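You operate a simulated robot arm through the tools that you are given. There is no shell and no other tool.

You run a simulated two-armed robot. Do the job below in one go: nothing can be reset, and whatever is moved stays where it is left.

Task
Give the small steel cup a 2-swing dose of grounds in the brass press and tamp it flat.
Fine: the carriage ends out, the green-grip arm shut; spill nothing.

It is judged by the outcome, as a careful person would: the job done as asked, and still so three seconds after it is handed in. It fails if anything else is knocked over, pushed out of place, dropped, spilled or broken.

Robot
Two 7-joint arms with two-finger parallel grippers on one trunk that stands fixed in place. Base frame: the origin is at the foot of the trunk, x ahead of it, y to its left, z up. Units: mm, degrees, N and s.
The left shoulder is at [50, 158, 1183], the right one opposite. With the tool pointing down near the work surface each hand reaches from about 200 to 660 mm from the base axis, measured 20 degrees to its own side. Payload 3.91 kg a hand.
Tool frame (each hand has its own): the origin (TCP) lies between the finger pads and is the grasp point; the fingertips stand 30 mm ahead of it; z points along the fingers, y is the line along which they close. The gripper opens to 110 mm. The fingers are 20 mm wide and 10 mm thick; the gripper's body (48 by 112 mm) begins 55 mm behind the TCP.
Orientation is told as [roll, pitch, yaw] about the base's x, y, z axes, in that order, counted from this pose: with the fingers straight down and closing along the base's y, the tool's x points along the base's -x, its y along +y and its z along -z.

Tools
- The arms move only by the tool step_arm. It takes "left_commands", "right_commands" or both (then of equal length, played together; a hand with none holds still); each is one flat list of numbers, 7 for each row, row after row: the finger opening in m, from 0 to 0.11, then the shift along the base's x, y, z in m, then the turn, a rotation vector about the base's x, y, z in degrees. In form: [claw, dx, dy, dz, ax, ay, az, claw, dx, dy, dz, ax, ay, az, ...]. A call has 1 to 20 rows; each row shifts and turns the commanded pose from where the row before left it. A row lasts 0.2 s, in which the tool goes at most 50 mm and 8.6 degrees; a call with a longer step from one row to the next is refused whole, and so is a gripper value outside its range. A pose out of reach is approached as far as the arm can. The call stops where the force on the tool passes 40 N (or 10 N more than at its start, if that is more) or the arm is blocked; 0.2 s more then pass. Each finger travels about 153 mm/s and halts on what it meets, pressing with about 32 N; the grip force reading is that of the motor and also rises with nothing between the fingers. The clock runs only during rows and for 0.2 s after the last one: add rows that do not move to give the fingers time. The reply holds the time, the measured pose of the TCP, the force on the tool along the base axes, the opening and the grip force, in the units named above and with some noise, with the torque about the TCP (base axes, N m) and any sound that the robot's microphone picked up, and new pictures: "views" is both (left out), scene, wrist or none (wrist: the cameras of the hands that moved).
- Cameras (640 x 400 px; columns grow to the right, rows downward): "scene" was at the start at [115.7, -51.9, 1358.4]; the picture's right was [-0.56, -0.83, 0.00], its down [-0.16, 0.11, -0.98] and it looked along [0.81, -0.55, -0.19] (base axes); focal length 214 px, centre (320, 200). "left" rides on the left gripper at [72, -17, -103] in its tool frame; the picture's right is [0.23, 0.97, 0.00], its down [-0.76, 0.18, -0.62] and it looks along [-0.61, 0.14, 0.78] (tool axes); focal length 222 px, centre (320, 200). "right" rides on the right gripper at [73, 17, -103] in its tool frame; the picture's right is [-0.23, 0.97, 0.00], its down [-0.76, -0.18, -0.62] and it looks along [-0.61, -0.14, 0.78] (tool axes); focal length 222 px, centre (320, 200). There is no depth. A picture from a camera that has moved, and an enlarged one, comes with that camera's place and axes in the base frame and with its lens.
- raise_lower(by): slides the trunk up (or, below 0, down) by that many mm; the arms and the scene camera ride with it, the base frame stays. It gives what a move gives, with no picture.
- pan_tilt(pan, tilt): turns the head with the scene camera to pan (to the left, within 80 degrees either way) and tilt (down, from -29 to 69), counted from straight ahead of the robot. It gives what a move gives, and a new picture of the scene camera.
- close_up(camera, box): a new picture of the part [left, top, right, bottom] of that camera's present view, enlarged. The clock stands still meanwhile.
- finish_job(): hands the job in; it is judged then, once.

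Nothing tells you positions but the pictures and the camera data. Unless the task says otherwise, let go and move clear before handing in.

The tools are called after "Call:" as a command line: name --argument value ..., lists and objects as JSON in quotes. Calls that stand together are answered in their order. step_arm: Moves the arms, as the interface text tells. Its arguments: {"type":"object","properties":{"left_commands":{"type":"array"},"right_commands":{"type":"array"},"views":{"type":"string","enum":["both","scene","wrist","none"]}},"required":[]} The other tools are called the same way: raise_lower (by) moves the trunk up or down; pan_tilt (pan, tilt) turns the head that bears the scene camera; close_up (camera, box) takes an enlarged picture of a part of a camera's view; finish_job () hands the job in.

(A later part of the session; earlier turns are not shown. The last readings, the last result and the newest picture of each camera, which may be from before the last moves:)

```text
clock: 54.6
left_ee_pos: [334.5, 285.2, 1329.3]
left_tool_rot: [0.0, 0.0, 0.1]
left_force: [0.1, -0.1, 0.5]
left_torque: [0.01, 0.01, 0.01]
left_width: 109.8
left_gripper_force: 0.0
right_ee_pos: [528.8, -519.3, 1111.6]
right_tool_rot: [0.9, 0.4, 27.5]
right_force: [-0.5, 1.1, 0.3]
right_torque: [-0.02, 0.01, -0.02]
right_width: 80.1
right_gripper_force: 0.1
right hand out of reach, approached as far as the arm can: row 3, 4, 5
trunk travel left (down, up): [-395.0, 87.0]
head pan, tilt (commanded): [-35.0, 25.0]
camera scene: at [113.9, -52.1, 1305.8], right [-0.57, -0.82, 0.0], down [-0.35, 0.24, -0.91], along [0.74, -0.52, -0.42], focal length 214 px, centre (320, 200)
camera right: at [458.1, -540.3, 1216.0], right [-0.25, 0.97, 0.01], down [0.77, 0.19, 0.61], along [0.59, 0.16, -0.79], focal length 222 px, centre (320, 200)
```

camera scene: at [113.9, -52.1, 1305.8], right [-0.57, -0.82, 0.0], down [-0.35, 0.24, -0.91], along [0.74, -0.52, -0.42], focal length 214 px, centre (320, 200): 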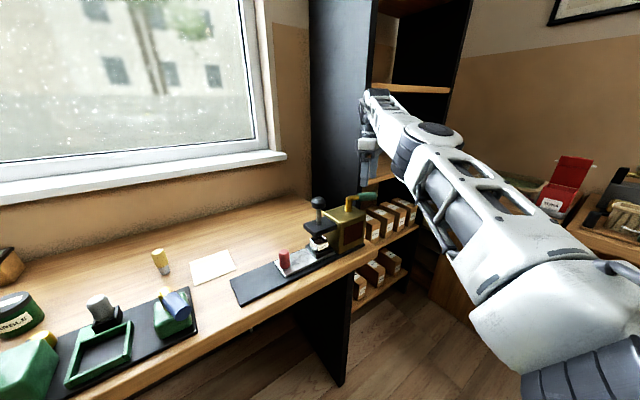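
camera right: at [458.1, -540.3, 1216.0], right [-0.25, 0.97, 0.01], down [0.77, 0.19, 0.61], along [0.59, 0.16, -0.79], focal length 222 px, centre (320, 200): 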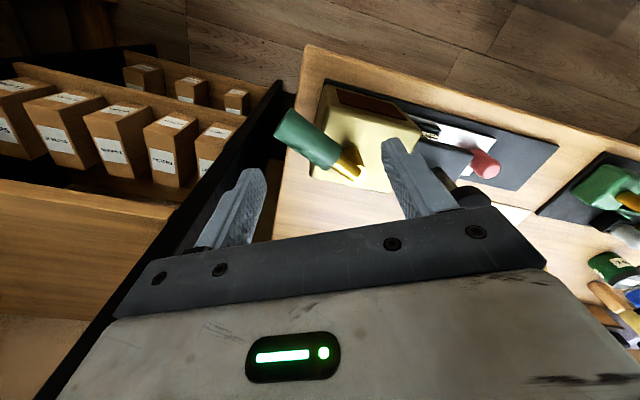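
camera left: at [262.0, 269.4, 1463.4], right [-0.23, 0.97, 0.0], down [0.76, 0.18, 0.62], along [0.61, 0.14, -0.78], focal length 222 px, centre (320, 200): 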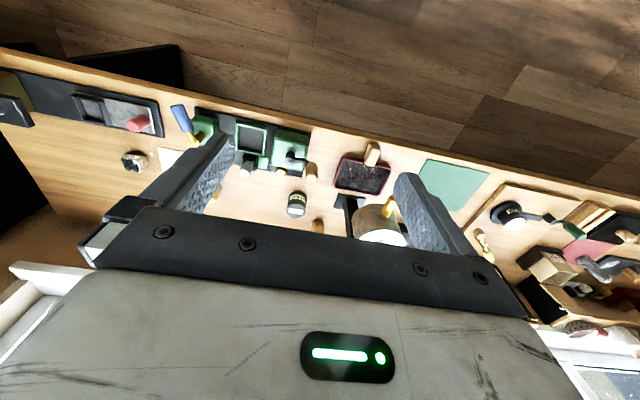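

I'm out of the grip now. The arm was simply near full stretch out there, so I'll tilt the tool to gain reach. First I'll peek at the cup while the arm is open.

Call:
close_up --camera "scene" --box '[295, 185, 375, 260]'

Call:
close_up --camera "left" --box '[0, 60, 90, 130]'

Call:
close_up --camera "right" --box '[240, 60, 560, 240]'

```text
5.33 times, centred on (335, 222) of scene
camera zoom: at [113.9, -52.1, 1305.8], right [-0.57, -0.82, 0.0], down [-0.35, 0.24, -0.91], along [0.74, -0.52, -0.42], focal length 1144 px, centre (240, 80)
```

zoom: 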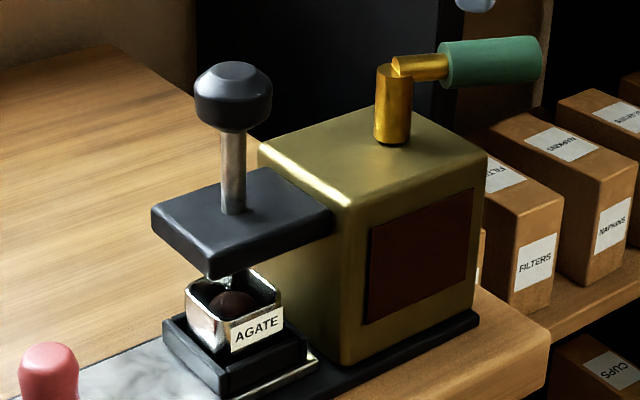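

```text
5.71 times, centred on (45, 95) of left
camera zoom: at [261.9, 267.9, 1433.7], right [-0.23, 0.97, 0.0], down [0.76, 0.18, 0.62], along [0.61, 0.14, -0.78], focal length 1269 px, centre (1891, 800)
```

zoom: 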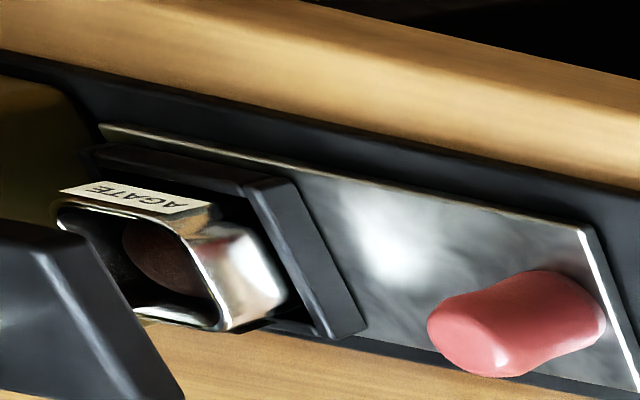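

```text
2.00 times, centred on (400, 150) of right
camera zoom: at [458.1, -540.3, 1216.0], right [-0.25, 0.97, 0.01], down [0.77, 0.19, 0.61], along [0.59, 0.16, -0.79], focal length 444 px, centre (160, 300)
```

zoom: 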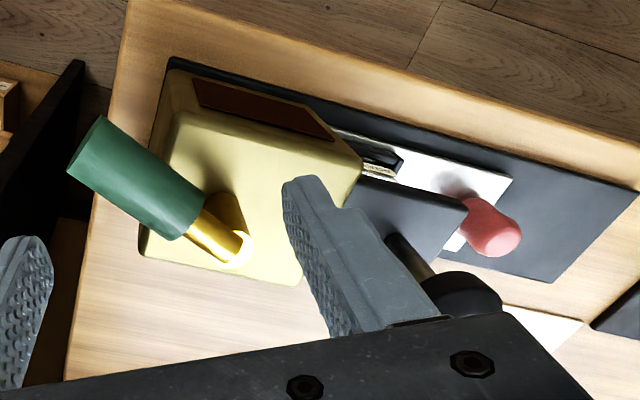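

There's a mound of grounds in the cup, so opening delivers one dose, and nothing is spilled. Next I'll tilt the tool forward 25° for reach and re-approach the open grip from above.

Call:
step_arm --right_commands '[0.075, 0, 0, 0.003, 0, -8.3, 0, 0.075, 0, 0, 0.003, 0, -8.3, 0, 0.075, 0, 0, 0, 0, -8.3, 0, 0.075, 0, 0, 0, 0, 0, 0]' --views "both"

```text
clock: 55.6
left_ee_pos: [336.7, 284.5, 1329.8]
left_tool_rot: [-0.1, 0.1, 0.1]
left_force: [0.6, 0.4, 1.1]
left_torque: [0.02, 0.0, -0.03]
left_width: 109.8
left_gripper_force: 0.0
right_ee_pos: [580.8, -557.1, 1135.6]
right_tool_rot: [-11.1, -21.6, 29.8]
right_force: [0.2, -0.5, -0.4]
right_torque: [0.02, 0.02, -0.02]
right_width: 74.7
right_gripper_force: 0.2
right hand out of reach, approached as far as the arm can: row 1, 2, 3
trunk travel left (down, up): [-395.0, 87.0]
head pan, tilt (commanded): [-35.0, 25.0]
camera scene: at [114.3, -52.2, 1305.7], right [-0.57, -0.82, 0.0], down [-0.35, 0.24, -0.91], along [0.74, -0.52, -0.42], focal length 214 px, centre (320, 200)
camera right: at [473.0, -577.1, 1200.2], right [-0.23, 0.97, -0.09], down [0.44, 0.19, 0.88], along [0.87, 0.16, -0.47], focal length 222 px, centre (320, 200)
```

scene: 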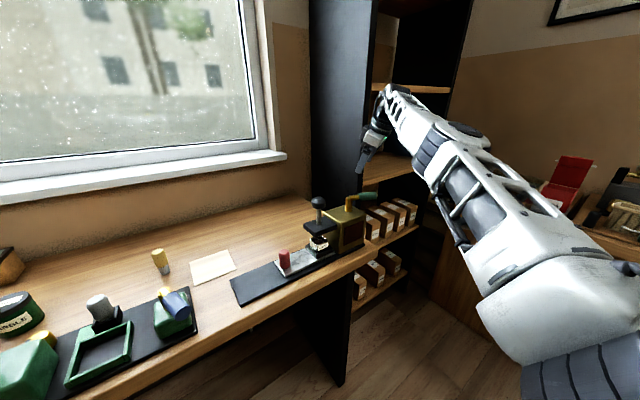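
right: 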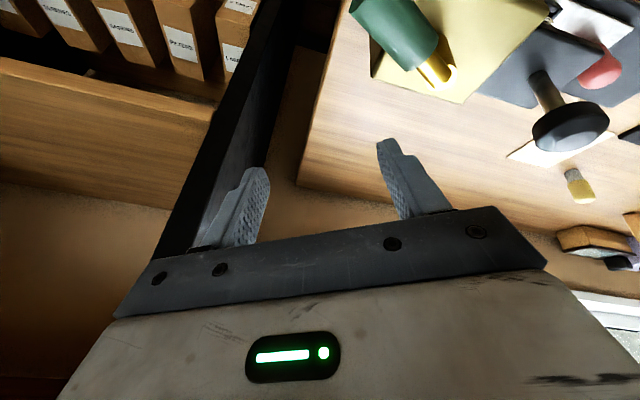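

The hand drifted outward because this elbow pose is nearly straight. I'll pull it back toward the robot in free space, away from the bookcase, to bend the elbow again.

Call:
step_arm --right_commands '[0.075, -0.035, 0.025, 0.02, 0, 0, 0, 0.075, -0.035, 0.025, 0.02, 0, 0, 0]' --views "scene"

```text
clock: 56.2
left_ee_pos: [334.9, 285.8, 1330.2]
left_tool_rot: [-0.3, 0.1, 0.1]
left_force: [-0.3, 0.8, 0.3]
left_torque: [0.0, -0.03, 0.01]
left_width: 109.9
left_gripper_force: 0.1
right_ee_pos: [565.3, -545.2, 1192.4]
right_tool_rot: [-11.2, -21.5, 29.8]
right_force: [-0.3, -0.4, 1.2]
right_torque: [0.03, -0.04, -0.03]
right_width: 74.9
right_gripper_force: 0.0
right hand out of reach, approached as far as the arm can: row 1, 2
trunk travel left (down, up): [-395.0, 87.0]
head pan, tilt (commanded): [-35.0, 25.0]
camera scene: at [113.8, -51.7, 1305.8], right [-0.57, -0.82, 0.0], down [-0.35, 0.24, -0.91], along [0.74, -0.52, -0.42], focal length 214 px, centre (320, 200)
```

scene: 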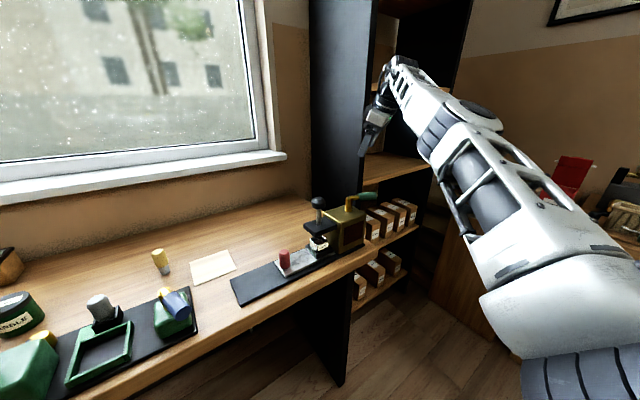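

The arm is locked straight. I'll move the hand sideways and back in free space (x decreasing, away from the bookcase) so the elbow can flex again.

Call:
step_arm --right_commands '[0.075, -0.035, -0.02, 0.02, 0, 0, 0, 0.075, -0.035, -0.02, 0.02, 0, 0, 0, 0.075, -0.035, -0.02, 0.02, 0, 0, 0]' --views "scene"

```text
clock: 57.0
left_ee_pos: [334.1, 285.1, 1328.8]
left_tool_rot: [-0.1, 0.1, 0.1]
left_force: [-0.1, 0.2, -0.3]
left_torque: [0.0, 0.02, -0.02]
left_width: 110.2
left_gripper_force: 0.0
right_ee_pos: [465.1, -611.5, 1255.0]
right_tool_rot: [-11.0, -21.5, 29.8]
right_force: [-0.8, 0.9, 0.6]
right_torque: [0.02, 0.0, 0.04]
right_width: 75.1
right_gripper_force: 0.1
right hand out of reach, approached as far as the arm can: row 1
trunk travel left (down, up): [-395.0, 87.0]
head pan, tilt (commanded): [-35.0, 25.0]
camera scene: at [113.6, -52.2, 1305.8], right [-0.57, -0.82, 0.0], down [-0.35, 0.24, -0.91], along [0.74, -0.52, -0.42], focal length 214 px, centre (320, 200)
```

scene: 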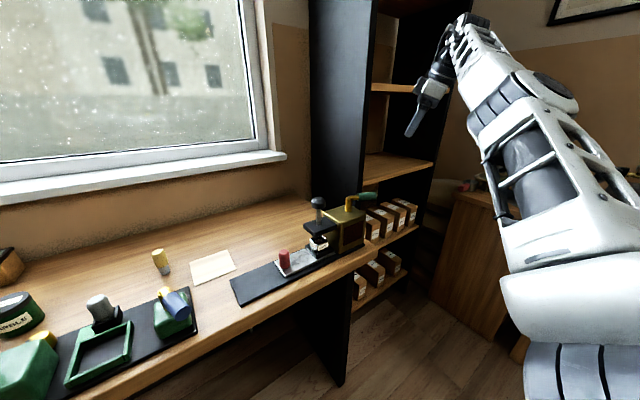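

The elbow is bending again. I'll draw the hand inward and square up its orientation.

Call:
step_arm --right_commands '[0.075, -0.02, 0.03, 0, 0, 0, -7.4, 0.075, -0.02, 0.035, 0, 0, 0, -7.4, 0.075, -0.01, 0.035, 0, 0, 0, -7.4, 0.075, 0, 0.035, 0, 0, 0, -7.4, 0.075, 0, 0.02, 0, 5.1, 0, 2.0, 0.075, 0, 0, 0, 5.1, 0, 2.0]' --views "scene"

```text
clock: 58.4
left_ee_pos: [334.6, 284.3, 1330.2]
left_tool_rot: [0.0, 0.1, 0.1]
left_force: [-0.5, -0.3, 0.5]
left_torque: [0.01, 0.02, 0.0]
left_width: 109.9
left_gripper_force: 0.1
right_ee_pos: [481.2, -555.6, 1293.8]
right_tool_rot: [0.0, -22.1, 3.7]
right_force: [0.8, -0.1, 0.0]
right_torque: [0.01, 0.0, -0.01]
right_width: 75.0
right_gripper_force: 0.1
right hand out of reach, approached as far as the arm can: row 1, 2, 3, 4, 6
trunk travel left (down, up): [-395.0, 87.0]
head pan, tilt (commanded): [-35.0, 25.0]
camera scene: at [114.2, -52.7, 1305.7], right [-0.57, -0.82, 0.0], down [-0.35, 0.24, -0.91], along [0.74, -0.52, -0.42], focal length 214 px, centre (320, 200)
```

scene: 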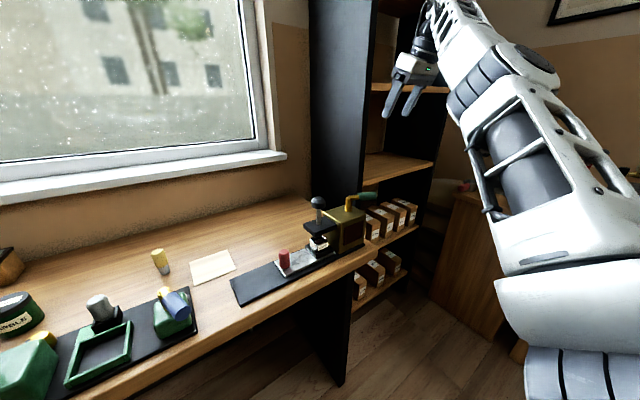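

Call:
step_arm --right_commands '[0.075, -0.005, 0.0, -0.045, 0, 0, 0, 0.075, -0.005, 0.0, -0.045, 0, 0, 0]' --views "scene"

```text
clock: 59.0
left_ee_pos: [333.3, 285.6, 1329.7]
left_tool_rot: [-0.1, 0.1, 0.0]
left_force: [-0.4, -0.4, 0.0]
left_torque: [0.02, -0.02, 0.01]
left_width: 109.9
left_gripper_force: 0.2
right_ee_pos: [493.0, -569.6, 1262.3]
right_tool_rot: [0.0, -22.0, 3.8]
right_force: [-0.2, 0.2, -0.4]
right_torque: [-0.03, 0.0, 0.0]
right_width: 75.1
right_gripper_force: 0.1
right hand out of reach, approached as far as the arm can: row 1, 2
trunk travel left (down, up): [-395.0, 87.0]
head pan, tilt (commanded): [-35.0, 25.0]
camera scene: at [114.2, -52.2, 1305.7], right [-0.57, -0.82, 0.0], down [-0.35, 0.24, -0.91], along [0.74, -0.52, -0.42], focal length 214 px, centre (320, 200)
```

scene: 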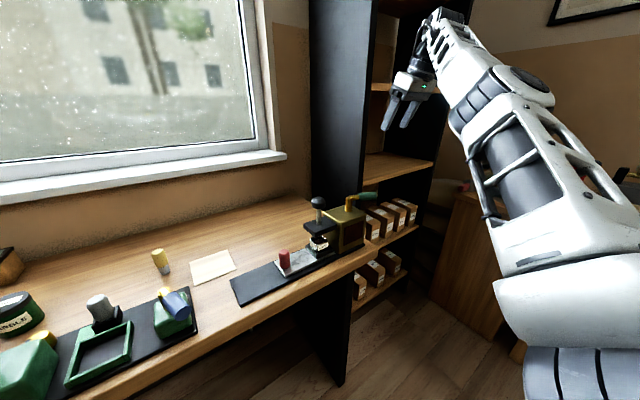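

Call:
step_arm --right_commands '[0.075, -0.04, -0.015, 0.0, 0, 0, 0, 0.075, -0.04, -0.01, 0.0, 0, 0, 0, 0.075, -0.04, 0.0, 0.0, 0, 0, 0]' --views "scene"

```text
clock: 59.8
left_ee_pos: [335.7, 284.6, 1330.7]
left_tool_rot: [-0.1, 0.0, 0.1]
left_force: [-0.4, 0.3, 0.7]
left_torque: [0.01, -0.02, 0.02]
left_width: 110.0
left_gripper_force: 0.1
right_ee_pos: [398.2, -629.5, 1287.9]
right_tool_rot: [-0.1, -22.0, 3.8]
right_force: [-0.4, 0.3, -0.2]
right_torque: [0.01, 0.0, -0.01]
right_width: 75.2
right_gripper_force: 0.1
right hand out of reach, approached as far as the arm can: row 1, 2, 3
trunk travel left (down, up): [-395.0, 87.0]
head pan, tilt (commanded): [-35.0, 25.0]
camera scene: at [113.7, -52.4, 1305.8], right [-0.57, -0.82, 0.0], down [-0.35, 0.24, -0.91], along [0.74, -0.52, -0.42], focal length 214 px, centre (320, 200)
```

scene: 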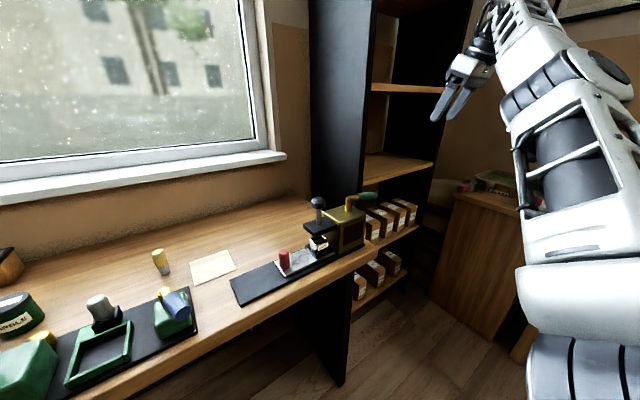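

Call:
step_arm --right_commands '[0.075, 0.03, 0.038, 0.0, 0, 0, 0, 0.075, 0.025, 0.042, 0.0, 0, 0, 0, 0.075, 0.02, 0.044, 0.0, 0, 0, 0]' --views "none"

```text
clock: 60.6
left_ee_pos: [335.7, 286.0, 1329.2]
left_tool_rot: [-0.2, 0.0, 0.1]
left_force: [-0.1, -0.4, -0.1]
left_torque: [0.01, -0.01, -0.01]
left_width: 110.0
left_gripper_force: 0.1
right_ee_pos: [495.6, -525.2, 1306.5]
right_tool_rot: [-0.1, -22.0, 3.8]
right_force: [-0.2, 0.1, 0.5]
right_torque: [0.0, 0.02, 0.01]
right_width: 75.1
right_gripper_force: 0.1
right hand out of reach, approached as far as the arm can: row 1, 2, 3
trunk travel left (down, up): [-395.0, 87.0]
head pan, tilt (commanded): [-35.0, 25.0]
```

The elbow seems trapped just past straight. I'll stretch outward briefly (no room to move much) and then pull in, so it can bend the right way.

Call:
step_arm --right_commands '[0.075, 0.025, -0.022, 0.023, 0, 0, 0, 0.075, 0.025, -0.022, 0.023, 0, 0, 0, 0.075, -0.02, 0.018, -0.018, 0, 0, 0, 0.075, -0.025, 0.022, -0.023, 0, 0, 0, 0.075, -0.025, 0.022, -0.023, 0, 0, 0]' --views "scene"

```text
clock: 61.8
left_ee_pos: [336.5, 286.3, 1330.4]
left_tool_rot: [-0.1, 0.1, 0.1]
left_force: [0.3, -0.2, 0.7]
left_torque: [0.02, 0.03, 0.02]
left_width: 110.1
left_gripper_force: 0.1
right_ee_pos: [494.1, -526.3, 1308.5]
right_tool_rot: [-0.1, -22.1, 3.8]
right_force: [0.7, -0.7, 0.8]
right_torque: [-0.02, 0.0, 0.02]
right_width: 75.1
right_gripper_force: 0.0
right hand out of reach, approached as far as the arm can: row 1, 2, 3, 4, 5
trunk travel left (down, up): [-395.0, 87.0]
head pan, tilt (commanded): [-35.0, 25.0]
camera scene: at [114.3, -52.2, 1305.7], right [-0.57, -0.82, 0.0], down [-0.35, 0.24, -0.91], along [0.74, -0.52, -0.42], focal length 214 px, centre (320, 200)
```

scene: 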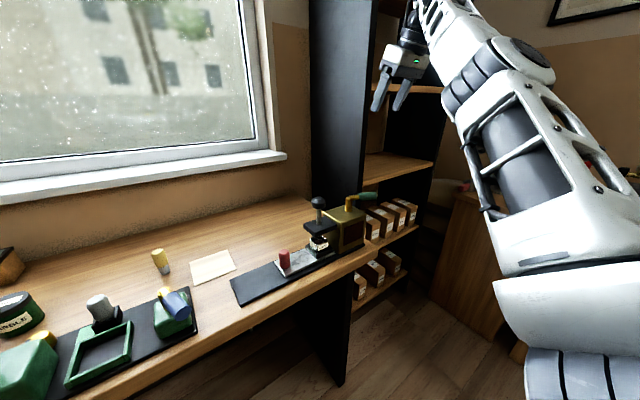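

Call:
step_arm --right_commands '[0.075, -0.02, 0.012, 0.03, 0, 0, 0, 0.075, -0.02, 0.012, 0.03, 0, 0, 0, 0.075, -0.02, 0.012, 0.03, 0, 0, 0, 0.075, -0.022, 0.015, 0.025, 0, 0, 0, 0.075, -0.025, 0.02, 0.02, 0, 0, 0, 0.075, -0.03, 0.02, 0.01, 0, 0, 0, 0.075, -0.03, 0.02, 0, 0, 0, 0, 0.075, -0.03, 0.02, 0, 0, 0, 0]' --views "scene"

```text
clock: 63.6
left_ee_pos: [335.2, 285.4, 1330.2]
left_tool_rot: [-0.2, 0.0, 0.2]
left_force: [-0.4, 0.4, 0.5]
left_torque: [0.0, -0.01, -0.03]
left_width: 110.0
left_gripper_force: 0.1
right_ee_pos: [290.3, -394.3, 1451.6]
right_tool_rot: [-0.2, -22.1, 3.8]
right_force: [-0.3, 0.0, -0.5]
right_torque: [-0.02, -0.01, -0.04]
right_width: 74.9
right_gripper_force: 0.0
right hand out of reach, approached as far as the arm can: row 3
trunk travel left (down, up): [-395.0, 87.0]
head pan, tilt (commanded): [-35.0, 25.0]
camera scene: at [113.5, -51.8, 1305.9], right [-0.57, -0.82, 0.0], down [-0.35, 0.24, -0.91], along [0.74, -0.52, -0.42], focal length 214 px, centre (320, 200)
```

scene: 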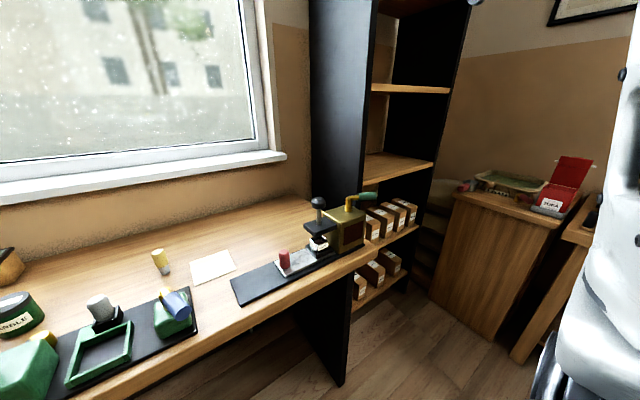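

The arm is free again, with the elbow bent. I'll come back down over the press, keeping the forward tilt so it stays well inside its reach.

Call:
step_arm --right_commands '[0.07, 0.02, -0.01, -0.035, 0, 0, 0, 0.07, 0.022, -0.012, -0.04, 0, 0, 0, 0.07, 0.022, -0.012, -0.04, 0, 0, 0, 0.07, 0.022, -0.012, -0.04, 0, 0, 0, 0.07, 0.022, -0.012, -0.04, 0, 0, 0, 0.07, 0.022, -0.012, -0.04, 0, 0, 0, 0.07, 0.022, -0.012, -0.04, 0, 0, 0, 0.07, 0.02, -0.012, -0.03, 0, 0, 0]' --views "both"

```text
clock: 65.4
left_ee_pos: [335.9, 285.3, 1329.1]
left_tool_rot: [-0.1, 0.0, 0.1]
left_force: [0.9, 0.1, 0.1]
left_torque: [0.0, 0.0, 0.02]
left_width: 110.0
left_gripper_force: 0.0
right_ee_pos: [464.8, -490.0, 1145.3]
right_tool_rot: [-0.1, -22.2, 3.8]
right_force: [0.4, -1.1, 0.5]
right_torque: [-0.01, 0.01, 0.01]
right_width: 70.2
right_gripper_force: 0.0
trunk travel left (down, up): [-395.0, 87.0]
head pan, tilt (commanded): [-35.0, 25.0]
camera scene: at [114.6, -52.6, 1305.7], right [-0.57, -0.82, 0.0], down [-0.35, 0.24, -0.91], along [0.74, -0.52, -0.42], focal length 214 px, centre (320, 200)
camera right: at [357.7, -480.6, 1213.1], right [0.15, 0.99, 0.08], down [0.48, -0.15, 0.86], along [0.86, -0.09, -0.5], focal length 222 px, centre (320, 200)
```

scene: 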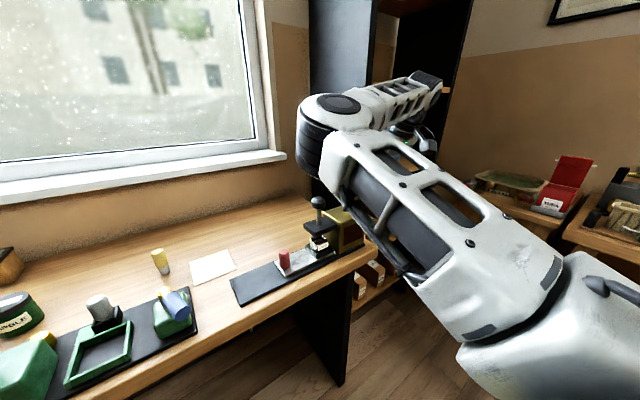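
right: 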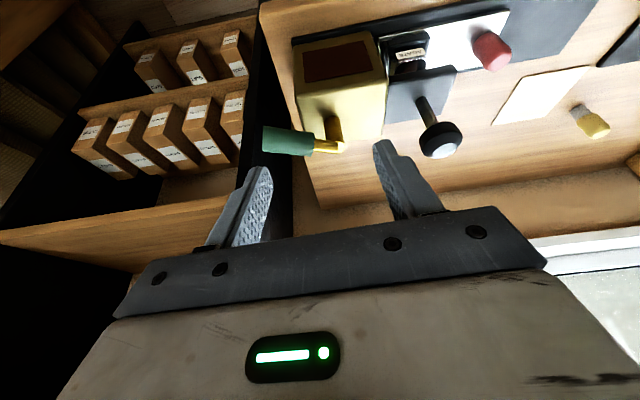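

The elbow is comfortably bent now. I'll move above the open grip while rotating the fork about its own axis to match the grip's direction.

Call:
step_arm --right_commands '[0.06, 0.0136, -0.0074, -0.008, -3.08, -0.16, 7.6, 0.06, 0.0136, -0.0074, -0.008, -3.08, -0.16, 7.6, 0.06, 0.0136, -0.0074, -0.008, -3.08, -0.16, 7.6, 0.06, 0.0136, -0.0074, -0.008, -3.08, -0.16, 7.6, 0.06, 0.0136, -0.0074, -0.008, -3.08, -0.16, 7.6, 0.06, 0, 0, 0, 0, 0, 0]' --views "both"

Call:
close_up --camera "right" --box '[160, 40, 480, 240]'

```text
clock: 66.8
left_ee_pos: [334.9, 285.1, 1330.1]
left_tool_rot: [-0.1, 0.0, 0.0]
left_force: [0.0, -0.6, -0.9]
left_torque: [-0.01, -0.02, 0.0]
left_width: 110.1
left_gripper_force: 0.0
right_ee_pos: [533.4, -526.9, 1106.6]
right_tool_rot: [-15.0, -16.2, 47.1]
right_force: [-0.2, -0.3, 0.0]
right_torque: [0.0, 0.0, 0.01]
right_width: 60.0
right_gripper_force: 0.1
trunk travel left (down, up): [-395.0, 87.0]
head pan, tilt (commanded): [-35.0, 25.0]
camera scene: at [114.3, -52.1, 1305.7], right [-0.57, -0.82, 0.0], down [-0.35, 0.24, -0.91], along [0.74, -0.52, -0.42], focal length 214 px, centre (320, 200)
camera right: at [435.0, -568.5, 1177.5], right [-0.49, 0.85, -0.18], down [0.38, 0.39, 0.84], along [0.78, 0.34, -0.52], focal length 222 px, centre (320, 200)
```

scene: 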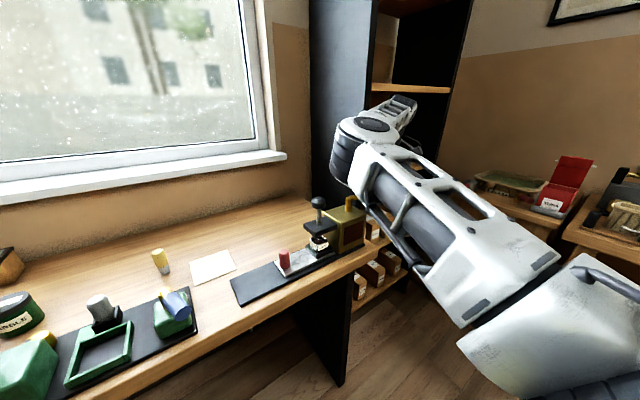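
right: 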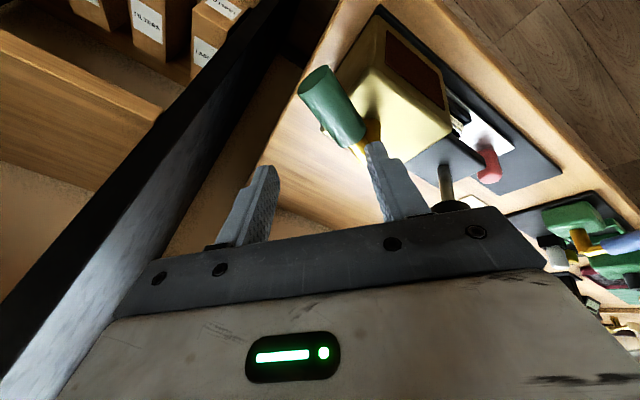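

```text
2.00 times, centred on (320, 140) of right
camera zoom: at [435.0, -568.5, 1177.5], right [-0.49, 0.85, -0.18], down [0.38, 0.39, 0.84], along [0.78, 0.34, -0.52], focal length 444 px, centre (320, 320)
```

zoom: 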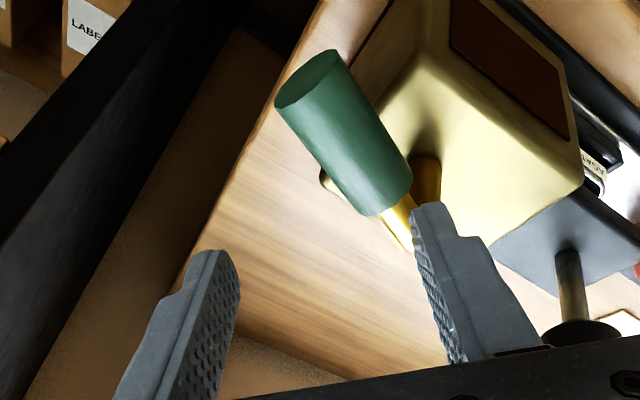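

Clear of flags. I'll shift slightly to balance the clearances and lower the fork around the open grip.

Call:
step_arm --right_commands '[0.06, -0.0045, 0.002, -0.015, 0, 0, 0, 0.06, 0, 0, -0.025, 0, 0, 0, 0.06, 0, 0, -0.02, 0, 0, 0, 0.06, 0, 0, -0.012, 0, 0, 0, 0.06, 0, 0, 0, 0, 0, 0]' --views "none"

Call:
close_up --camera "right" --box '[160, 40, 480, 240]'

```text
clock: 68.0
left_ee_pos: [336.1, 284.8, 1330.3]
left_tool_rot: [0.0, -0.1, 0.1]
left_force: [0.3, -0.4, 0.7]
left_torque: [0.01, 0.0, -0.01]
left_width: 110.2
left_gripper_force: 0.0
right_ee_pos: [527.7, -523.4, 1034.4]
right_tool_rot: [-14.9, -16.3, 46.9]
right_force: [0.8, 0.1, 0.3]
right_torque: [-0.01, 0.03, -0.02]
right_width: 59.8
right_gripper_force: 0.0
trunk travel left (down, up): [-395.0, 87.0]
head pan, tilt (commanded): [-35.0, 25.0]
```

```text
2.00 times, centred on (320, 140) of right
camera zoom: at [430.2, -566.0, 1105.3], right [-0.49, 0.85, -0.18], down [0.38, 0.39, 0.84], along [0.78, 0.34, -0.52], focal length 444 px, centre (320, 320)
```

zoom: 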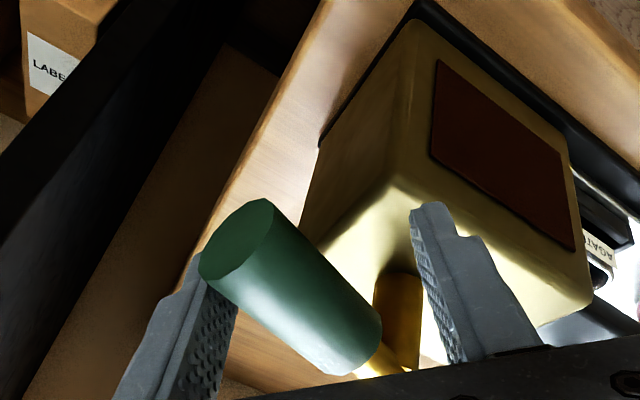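

The grip is inside the fork. I'll swing it shut along the arc in two parts, turning the fork with it.

Call:
step_arm --right_commands '[0.055, -0.0057, 0.0048, 0, 2.06, 0.11, -5.1, 0.05, -0.0051, 0.0055, 0, 2.06, 0.11, -5.1, 0.046, -0.0043, 0.0061, 0, 2.06, 0.11, -5.1, 0.046, -0.0035, 0.0066, 0, 2.06, 0.11, -5.1]' --views "none"

Call:
close_up --camera "right" --box '[160, 40, 480, 240]'

```text
clock: 69.0
left_ee_pos: [335.3, 284.9, 1328.8]
left_tool_rot: [-0.1, 0.0, 0.2]
left_force: [0.7, 0.4, -1.0]
left_torque: [-0.01, 0.0, 0.03]
left_width: 110.1
left_gripper_force: 0.0
right_ee_pos: [508.6, -501.5, 1033.4]
right_tool_rot: [-7.6, -20.6, 23.9]
right_force: [0.6, -0.9, 1.7]
right_torque: [-0.06, -0.03, 0.01]
right_width: 46.3
right_gripper_force: 0.7
trunk travel left (down, up): [-395.0, 87.0]
head pan, tilt (commanded): [-35.0, 25.0]
```

```text
2.00 times, centred on (320, 140) of right
camera zoom: at [401.8, -516.3, 1101.8], right [-0.16, 0.99, -0.04], down [0.48, 0.11, 0.87], along [0.86, 0.12, -0.49], focal length 444 px, centre (320, 320)
```

zoom: 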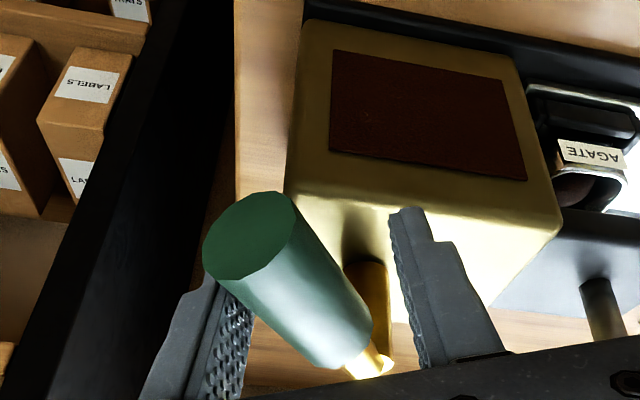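

Call:
step_arm --right_commands '[0.044, -0.0026, 0.007, 0, 1.9, 0.1, -4.6, 0.042, -0.0017, 0.0073, 0, 1.5, 0.1, -3.7, 0.04, -0.0007, 0.0074, 0, 0.7, 0, -1.8, 0.04, 0, 0.003, 0, 0, 0, 0]' --views "none"

Call:
close_up --camera "right" --box '[160, 40, 480, 240]'

```text
clock: 70.0
left_ee_pos: [334.4, 283.7, 1330.9]
left_tool_rot: [-0.1, 0.0, 0.1]
left_force: [0.2, 0.1, -0.3]
left_torque: [-0.02, -0.02, 0.02]
left_width: 110.0
left_gripper_force: 0.0
right_ee_pos: [504.6, -478.8, 1032.7]
right_tool_rot: [-3.4, -21.8, 12.4]
right_force: [1.0, -7.1, 0.0]
right_torque: [0.0, 0.0, -0.04]
right_width: 42.9
right_gripper_force: 3.3
trunk travel left (down, up): [-395.0, 87.0]
head pan, tilt (commanded): [-35.0, 25.0]
```

```text
2.00 times, centred on (320, 140) of right
camera zoom: at [395.4, -479.0, 1101.0], right [0.02, 1.0, 0.03], down [0.49, -0.04, 0.87], along [0.87, 0.0, -0.49], focal length 444 px, centre (320, 320)
```

zoom: 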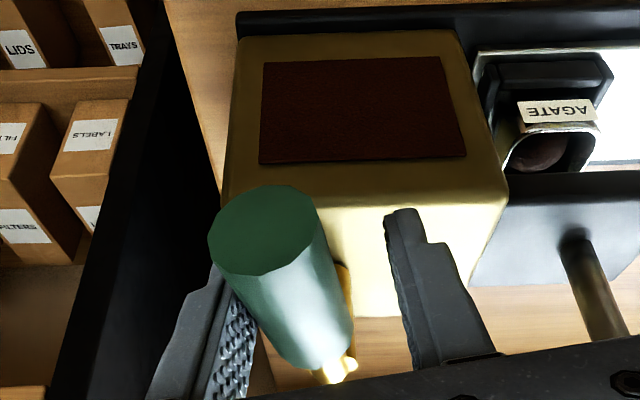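

Call:
step_arm --right_commands '[0.04, 0, 0.004, 0, 0, 0, 0, 0.04, 0, 0, 0, 0, 0, 0]' --views "none"

Call:
close_up --camera "scene" --box '[295, 185, 375, 260]'

```text
clock: 70.6
left_ee_pos: [335.4, 283.6, 1329.6]
left_tool_rot: [0.1, 0.0, 0.1]
left_force: [-0.1, -0.7, -0.2]
left_torque: [0.02, 0.0, 0.02]
left_width: 110.1
left_gripper_force: 0.1
right_ee_pos: [503.5, -475.5, 1032.8]
right_tool_rot: [-3.4, -21.8, 12.3]
right_force: [-0.5, -16.6, 1.6]
right_torque: [-0.09, -0.03, -0.13]
right_width: 47.7
right_gripper_force: 7.9
trunk travel left (down, up): [-395.0, 87.0]
head pan, tilt (commanded): [-35.0, 25.0]
```

```text
5.33 times, centred on (335, 222) of scene
camera zoom: at [114.2, -54.0, 1305.7], right [-0.57, -0.82, 0.0], down [-0.35, 0.24, -0.91], along [0.74, -0.52, -0.42], focal length 1144 px, centre (240, 80)
```

zoom: 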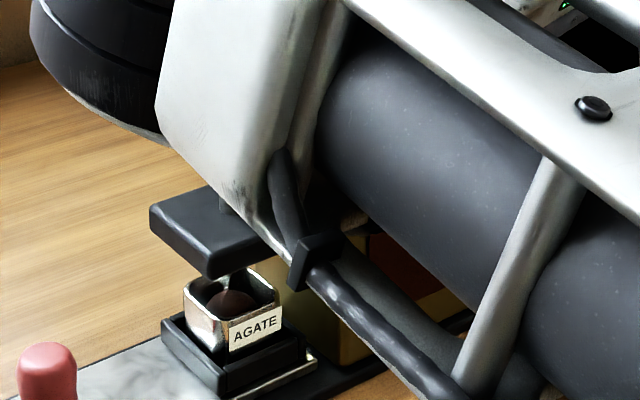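

The arm is confirmed shut (17 N against its stop), and one dose is in the cup. Now the second swing: I'll open it again along the arc.

Call:
step_arm --right_commands '[0.038, 0.0003, -0.0075, 0, -1.0, -0.05, 2.5, 0.036, 0.0013, -0.0074, 0, -2.03, -0.11, 5.0, 0.036, 0.0022, -0.0071, 0, -2.03, -0.11, 5.0, 0.036, 0.0031, -0.0068, 0, -2.03, -0.11, 5.0, 0.036, 0.004, -0.0063, 0, -2.03, -0.11, 5.0]' --views "none"

Call:
close_up --camera "right" --box '[160, 40, 480, 240]'

```text
clock: 71.8
left_ee_pos: [335.3, 284.9, 1329.4]
left_tool_rot: [0.0, 0.0, 0.1]
left_force: [0.0, -0.5, 0.5]
left_torque: [0.02, 0.03, 0.02]
left_width: 110.1
left_gripper_force: 0.0
right_ee_pos: [515.9, -507.7, 1033.6]
right_tool_rot: [-12.2, -18.4, 38.2]
right_force: [-1.1, 0.5, -0.9]
right_torque: [0.0, -0.03, 0.0]
right_width: 36.2
right_gripper_force: 0.6
trunk travel left (down, up): [-395.0, 87.0]
head pan, tilt (commanded): [-35.0, 25.0]
```

```text
2.00 times, centred on (320, 140) of right
camera zoom: at [412.8, -539.2, 1102.7], right [-0.37, 0.92, -0.13], down [0.43, 0.29, 0.85], along [0.82, 0.26, -0.51], focal length 444 px, centre (320, 320)
```

zoom: 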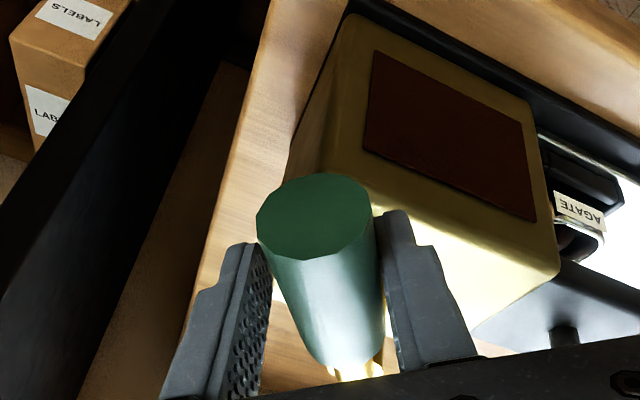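

Call:
step_arm --right_commands '[0.036, 0.0048, -0.0057, 0, -2.03, -0.11, 5.0, 0.036, 0.0055, -0.0051, 0, -2.03, -0.11, 5.0, 0.036, 0.0061, -0.0043, 0, -2.03, -0.11, 5.0, 0.036, 0, 0, 0, 0, 0, 0]' --views "none"

Call:
close_up --camera "right" --box '[160, 40, 480, 240]'

```text
clock: 72.8
left_ee_pos: [335.2, 283.7, 1329.5]
left_tool_rot: [-0.1, 0.0, 0.1]
left_force: [0.2, -0.4, -0.2]
left_torque: [-0.02, 0.01, -0.01]
left_width: 110.3
left_gripper_force: 0.1
right_ee_pos: [532.0, -522.2, 1034.4]
right_tool_rot: [-17.1, -14.1, 54.5]
right_force: [-1.4, 0.0, -0.1]
right_torque: [0.0, 0.02, 0.03]
right_width: 36.7
right_gripper_force: 0.7
trunk travel left (down, up): [-395.0, 87.0]
head pan, tilt (commanded): [-35.0, 25.0]
```

```text
2.00 times, centred on (320, 140) of right
camera zoom: at [439.6, -572.4, 1106.4], right [-0.59, 0.78, -0.22], down [0.33, 0.48, 0.81], along [0.74, 0.41, -0.54], focal length 444 px, centre (320, 320)
```

zoom: 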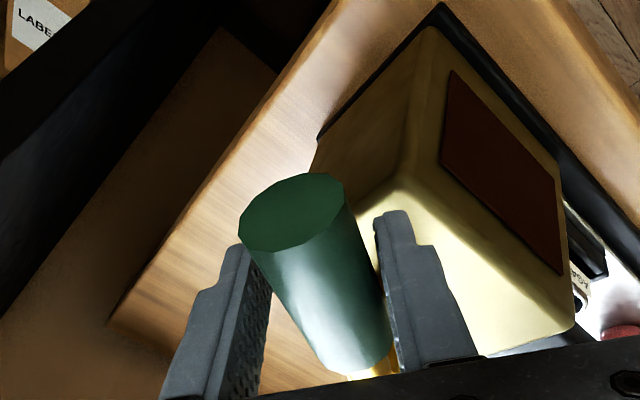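

Call:
step_arm --right_commands '[0.036, 0.0064, -0.0037, 0, -1.5, -0.1, 3.7, 0.036, 0.005, -0.0022, 0, -1.0, 0, 2.5, 0.036, 0, 0, 0, 0, 0, 0]' --views "none"

Call:
close_up --camera "right" --box '[160, 40, 480, 240]'

```text
clock: 73.6
left_ee_pos: [333.7, 285.0, 1330.8]
left_tool_rot: [-0.1, 0.1, 0.1]
left_force: [-0.5, -0.3, -0.4]
left_torque: [0.02, 0.0, 0.01]
left_width: 109.9
left_gripper_force: 0.0
right_ee_pos: [541.2, -526.7, 1034.5]
right_tool_rot: [-18.3, -12.1, 61.0]
right_force: [-11.8, 7.0, -1.1]
right_torque: [0.13, 0.04, 0.2]
right_width: 42.6
right_gripper_force: 6.8
trunk travel left (down, up): [-395.0, 87.0]
head pan, tilt (commanded): [-35.0, 25.0]
```

```text
2.00 times, centred on (320, 140) of right
camera zoom: at [454.9, -584.4, 1109.3], right [-0.67, 0.7, -0.25], down [0.27, 0.55, 0.79], along [0.69, 0.46, -0.56], focal length 444 px, centre (320, 320)
```

zoom: 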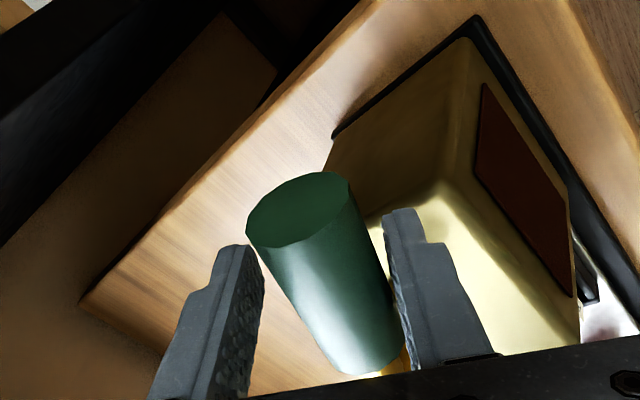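

The open stop is reached again (14 N). I'll check the cup, then swing back.

Call:
close_up --camera "scene" --box '[295, 205, 345, 260]'

Call:
close_up --camera "left" --box '[0, 60, 90, 130]'

```text
7.27 times, centred on (320, 232) of scene
camera zoom: at [112.9, -51.5, 1305.9], right [-0.57, -0.82, 0.0], down [-0.35, 0.24, -0.91], along [0.74, -0.52, -0.42], focal length 1560 px, centre (320, -36)
```

zoom: 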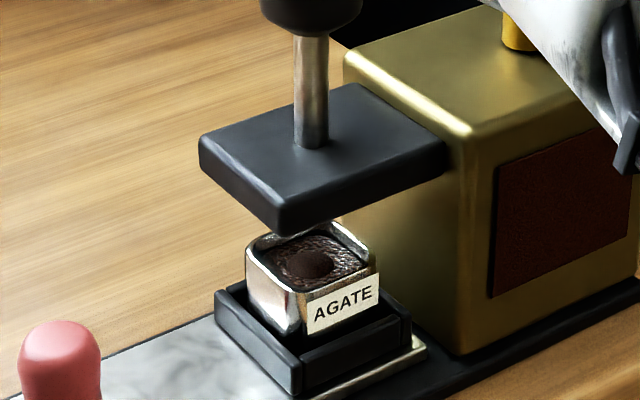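

```text
5.71 times, centred on (45, 95) of left
camera zoom: at [260.9, 268.6, 1433.8], right [-0.23, 0.97, 0.0], down [0.76, 0.18, 0.62], along [0.61, 0.14, -0.78], focal length 1269 px, centre (1891, 800)
```

zoom: 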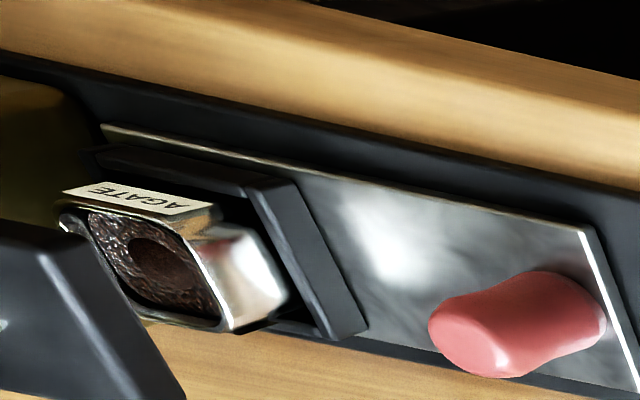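

The cup now holds two doses, well filled with nothing spilled. I'll swing the arm back shut.

Call:
step_arm --right_commands '[0.044, -0.0066, 0.0035, 0, 1.5, 0.1, -3.7, 0.044, -0.0061, 0.0043, 0, 1.95, 0.1, -4.8, 0.044, -0.0055, 0.0051, 0, 1.95, 0.1, -4.8, 0.044, -0.0048, 0.0057, 0, 1.95, 0.1, -4.8]' --views "none"

Call:
close_up --camera "right" --box '[160, 40, 480, 240]'

```text
clock: 74.6
left_ee_pos: [336.9, 285.0, 1330.0]
left_tool_rot: [-0.1, 0.0, 0.1]
left_force: [0.0, 0.4, 0.4]
left_torque: [0.0, -0.03, -0.01]
left_width: 110.2
left_gripper_force: 0.1
right_ee_pos: [520.9, -509.5, 1034.0]
right_tool_rot: [-13.3, -17.6, 41.5]
right_force: [-0.2, -0.9, 0.7]
right_torque: [-0.03, -0.01, -0.01]
right_width: 44.5
right_gripper_force: 0.4
trunk travel left (down, up): [-395.0, 87.0]
head pan, tilt (commanded): [-35.0, 25.0]
```

```text
2.00 times, centred on (320, 140) of right
camera zoom: at [419.2, -545.8, 1103.6], right [-0.41, 0.9, -0.14], down [0.42, 0.33, 0.85], along [0.81, 0.29, -0.51], focal length 444 px, centre (320, 320)
```

zoom: 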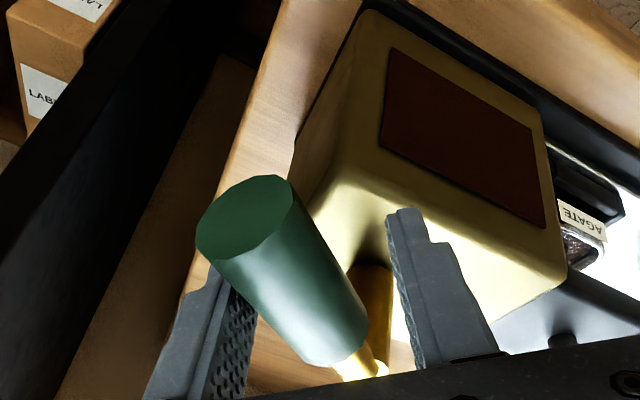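

Call:
step_arm --right_commands '[0.044, -0.004, 0.0063, 0, 1.95, 0.1, -4.8, 0.044, -0.0031, 0.0068, 0, 1.95, 0.1, -4.8, 0.042, -0.0022, 0.0071, 0, 1.95, 0.1, -4.8, 0.04, -0.0013, 0.0074, 0, 1.95, 0.1, -4.8, 0.04, -0.0003, 0.006, 0, 1.0, 0, -2.5]' --views "none"

Call:
close_up --camera "right" --box '[160, 40, 480, 240]'

```text
clock: 75.8
left_ee_pos: [335.2, 284.7, 1328.9]
left_tool_rot: [-0.2, 0.1, 0.0]
left_force: [-0.4, 0.8, -0.3]
left_torque: [0.01, 0.02, 0.02]
left_width: 110.0
left_gripper_force: 0.1
right_ee_pos: [509.2, -477.4, 1034.3]
right_tool_rot: [-5.1, -21.6, 16.8]
right_force: [-0.3, -5.6, 0.5]
right_torque: [-0.03, 0.1, -0.13]
right_width: 42.8
right_gripper_force: 3.0
trunk travel left (down, up): [-395.0, 87.0]
head pan, tilt (commanded): [-35.0, 25.0]
```

```text
2.00 times, centred on (320, 140) of right
camera zoom: at [400.5, -484.2, 1101.5], right [-0.05, 1.0, 0.0], down [0.49, 0.02, 0.87], along [0.87, 0.04, -0.49], focal length 444 px, centre (320, 320)
```

zoom: 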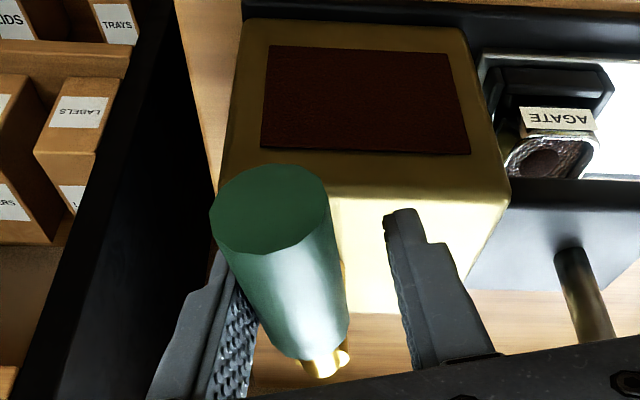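

Call:
step_arm --right_commands '[0.04, 0, 0.004, 0, 0, 0, 0, 0.04, 0, 0.002, 0, 0, 0, 0, 0.04, 0, 0, 0, 0, 0, 0]' --views "none"

```text
clock: 76.6
left_ee_pos: [334.4, 282.3, 1330.5]
left_tool_rot: [0.0, 0.1, 0.0]
left_force: [0.4, -0.2, 1.2]
left_torque: [-0.02, -0.01, -0.01]
left_width: 109.9
left_gripper_force: 0.0
right_ee_pos: [507.8, -474.4, 1032.9]
right_tool_rot: [-5.2, -21.6, 16.9]
right_force: [-0.9, -20.8, 3.8]
right_torque: [-0.15, 0.01, -0.44]
right_width: 49.6
right_gripper_force: 9.7
trunk travel left (down, up): [-395.0, 87.0]
head pan, tilt (commanded): [-35.0, 25.0]
```

The arm is firmly shut (21 N, no movement). I'll open the fork and lift straight out without touching the grip.

Call:
step_arm --right_commands '[0.055, 0, -0.003, 0, 0, 0, 0, 0.062, 0, -0.003, 0, 0, 0, 0, 0.066, 0, 0, 0, 0, 0, 0, 0.066, 0, 0, 0.02, 0, 0, 0, 0.066, 0, 0, 0.03, 0, 0, 0, 0.066, 0, 0, 0.03, 0, 0, 0]' --views "both"

Call:
close_up --camera "right" --box '[200, 40, 520, 240]'

```text
clock: 78.0
left_ee_pos: [335.6, 286.1, 1329.3]
left_tool_rot: [-0.1, 0.0, 0.1]
left_force: [-0.1, -0.5, -0.6]
left_torque: [-0.01, 0.0, 0.0]
left_width: 110.0
left_gripper_force: 0.0
right_ee_pos: [508.4, -476.9, 1114.1]
right_tool_rot: [-5.1, -21.5, 17.1]
right_force: [0.4, 1.1, 0.5]
right_torque: [-0.02, 0.0, 0.02]
right_width: 66.2
right_gripper_force: 0.0
trunk travel left (down, up): [-395.0, 87.0]
head pan, tilt (commanded): [-35.0, 25.0]
camera scene: at [114.1, -52.1, 1305.7], right [-0.57, -0.82, 0.0], down [-0.35, 0.24, -0.91], along [0.74, -0.52, -0.42], focal length 214 px, centre (320, 200)
camera right: at [400.3, -483.4, 1181.5], right [-0.05, 1.0, 0.0], down [0.49, 0.02, 0.87], along [0.87, 0.05, -0.49], focal length 222 px, centre (320, 200)
```

scene: 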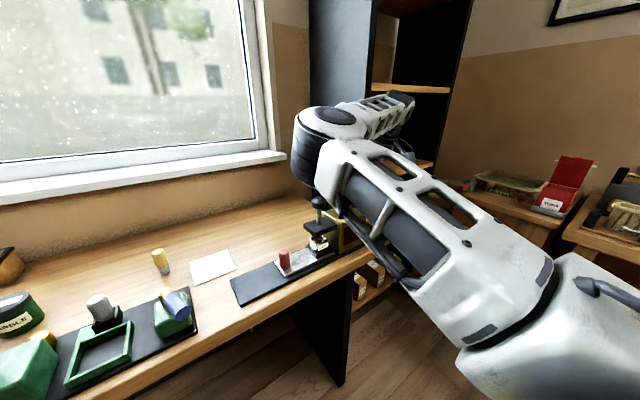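
right: 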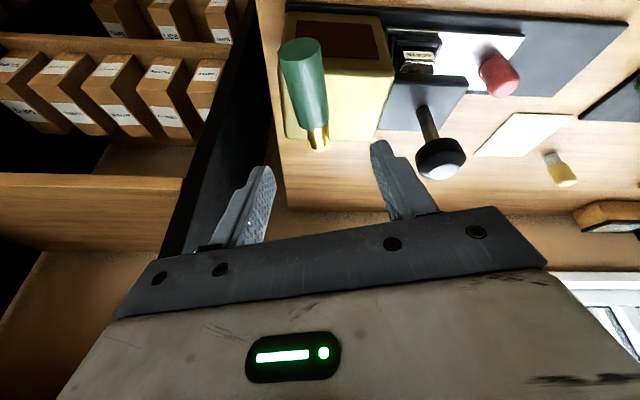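

```text
2.00 times, centred on (360, 140) of right
camera zoom: at [400.3, -483.4, 1181.5], right [-0.05, 1.0, 0.0], down [0.49, 0.02, 0.87], along [0.87, 0.05, -0.49], focal length 444 px, centre (240, 320)
```

zoom: 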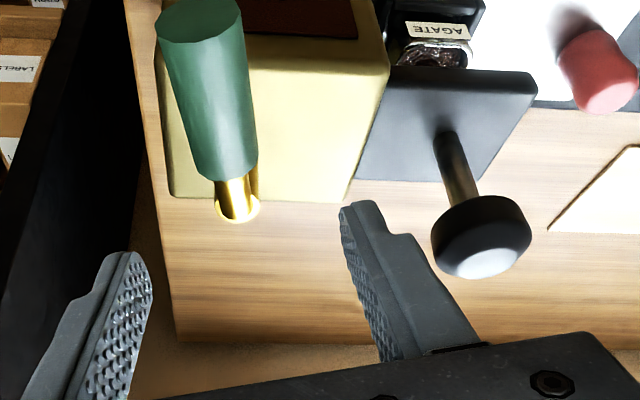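

The arm is shut exactly as it started. Now the tamper: I'll close the fingers, make the tool vertical and move above the black knob at about [558,-359].

Call:
step_arm --right_commands '[0.04, 0.004, 0.012, 0.008, 0, 5, 0, 0.02, 0.006, 0.015, 0.005, 0, 6, 0, 0.0, 0.007, 0.015, 0.003, 0, 6, 0, 0.0, 0.007, 0.016, 0, 0, 5, 0, 0.0, 0.007, 0.016, 0, 0, 0, -5, 0.0, 0.007, 0.016, 0, 0, 0, -5, 0.0, 0.006, 0.015, 0, 0, 0, -5, 0.0, 0.005, 0.013, 0, 0, 0, 0]' --views "both"

Call:
close_up --camera "right" --box '[220, 60, 440, 220]'

```text
clock: 79.8
left_ee_pos: [336.1, 285.4, 1329.9]
left_tool_rot: [-0.1, 0.0, 0.0]
left_force: [-0.2, -0.5, -0.5]
left_torque: [-0.01, 0.01, 0.01]
left_width: 109.8
left_gripper_force: 0.0
right_ee_pos: [557.3, -358.7, 1129.0]
right_tool_rot: [1.3, -0.4, 0.7]
right_force: [-0.1, -0.3, 0.3]
right_torque: [0.03, 0.0, -0.01]
right_width: 0.1
right_gripper_force: 32.1
trunk travel left (down, up): [-395.0, 87.0]
head pan, tilt (commanded): [-35.0, 25.0]
camera scene: at [114.3, -52.1, 1305.7], right [-0.57, -0.82, 0.0], down [-0.35, 0.24, -0.91], along [0.74, -0.52, -0.42], focal length 214 px, centre (320, 200)
camera right: at [483.5, -345.2, 1232.3], right [0.22, 0.98, 0.02], down [0.76, -0.18, 0.62], along [0.61, -0.12, -0.78], focal length 222 px, centre (320, 200)
```

scene: 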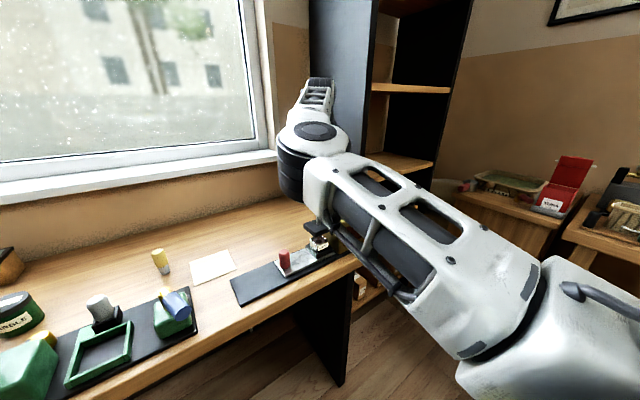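
right: 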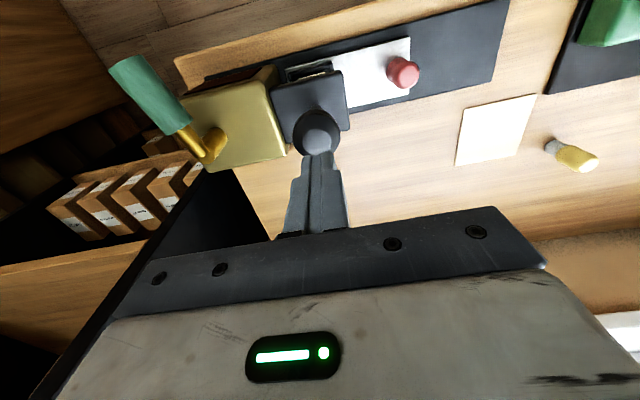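

```text
2.50 times, centred on (330, 140) of right
camera zoom: at [483.5, -345.2, 1232.3], right [0.22, 0.98, 0.02], down [0.76, -0.18, 0.62], along [0.61, -0.12, -0.78], focal length 555 px, centre (295, 350)
```

zoom: 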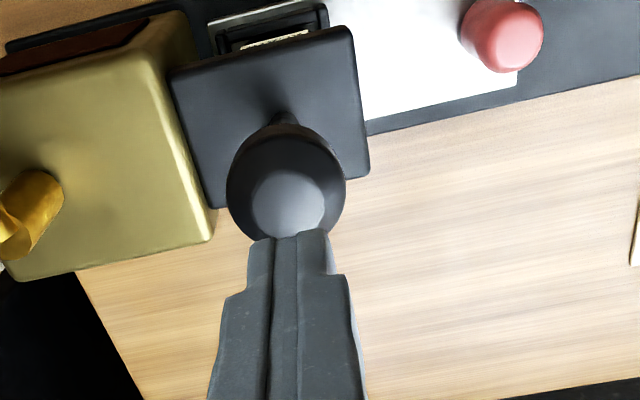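

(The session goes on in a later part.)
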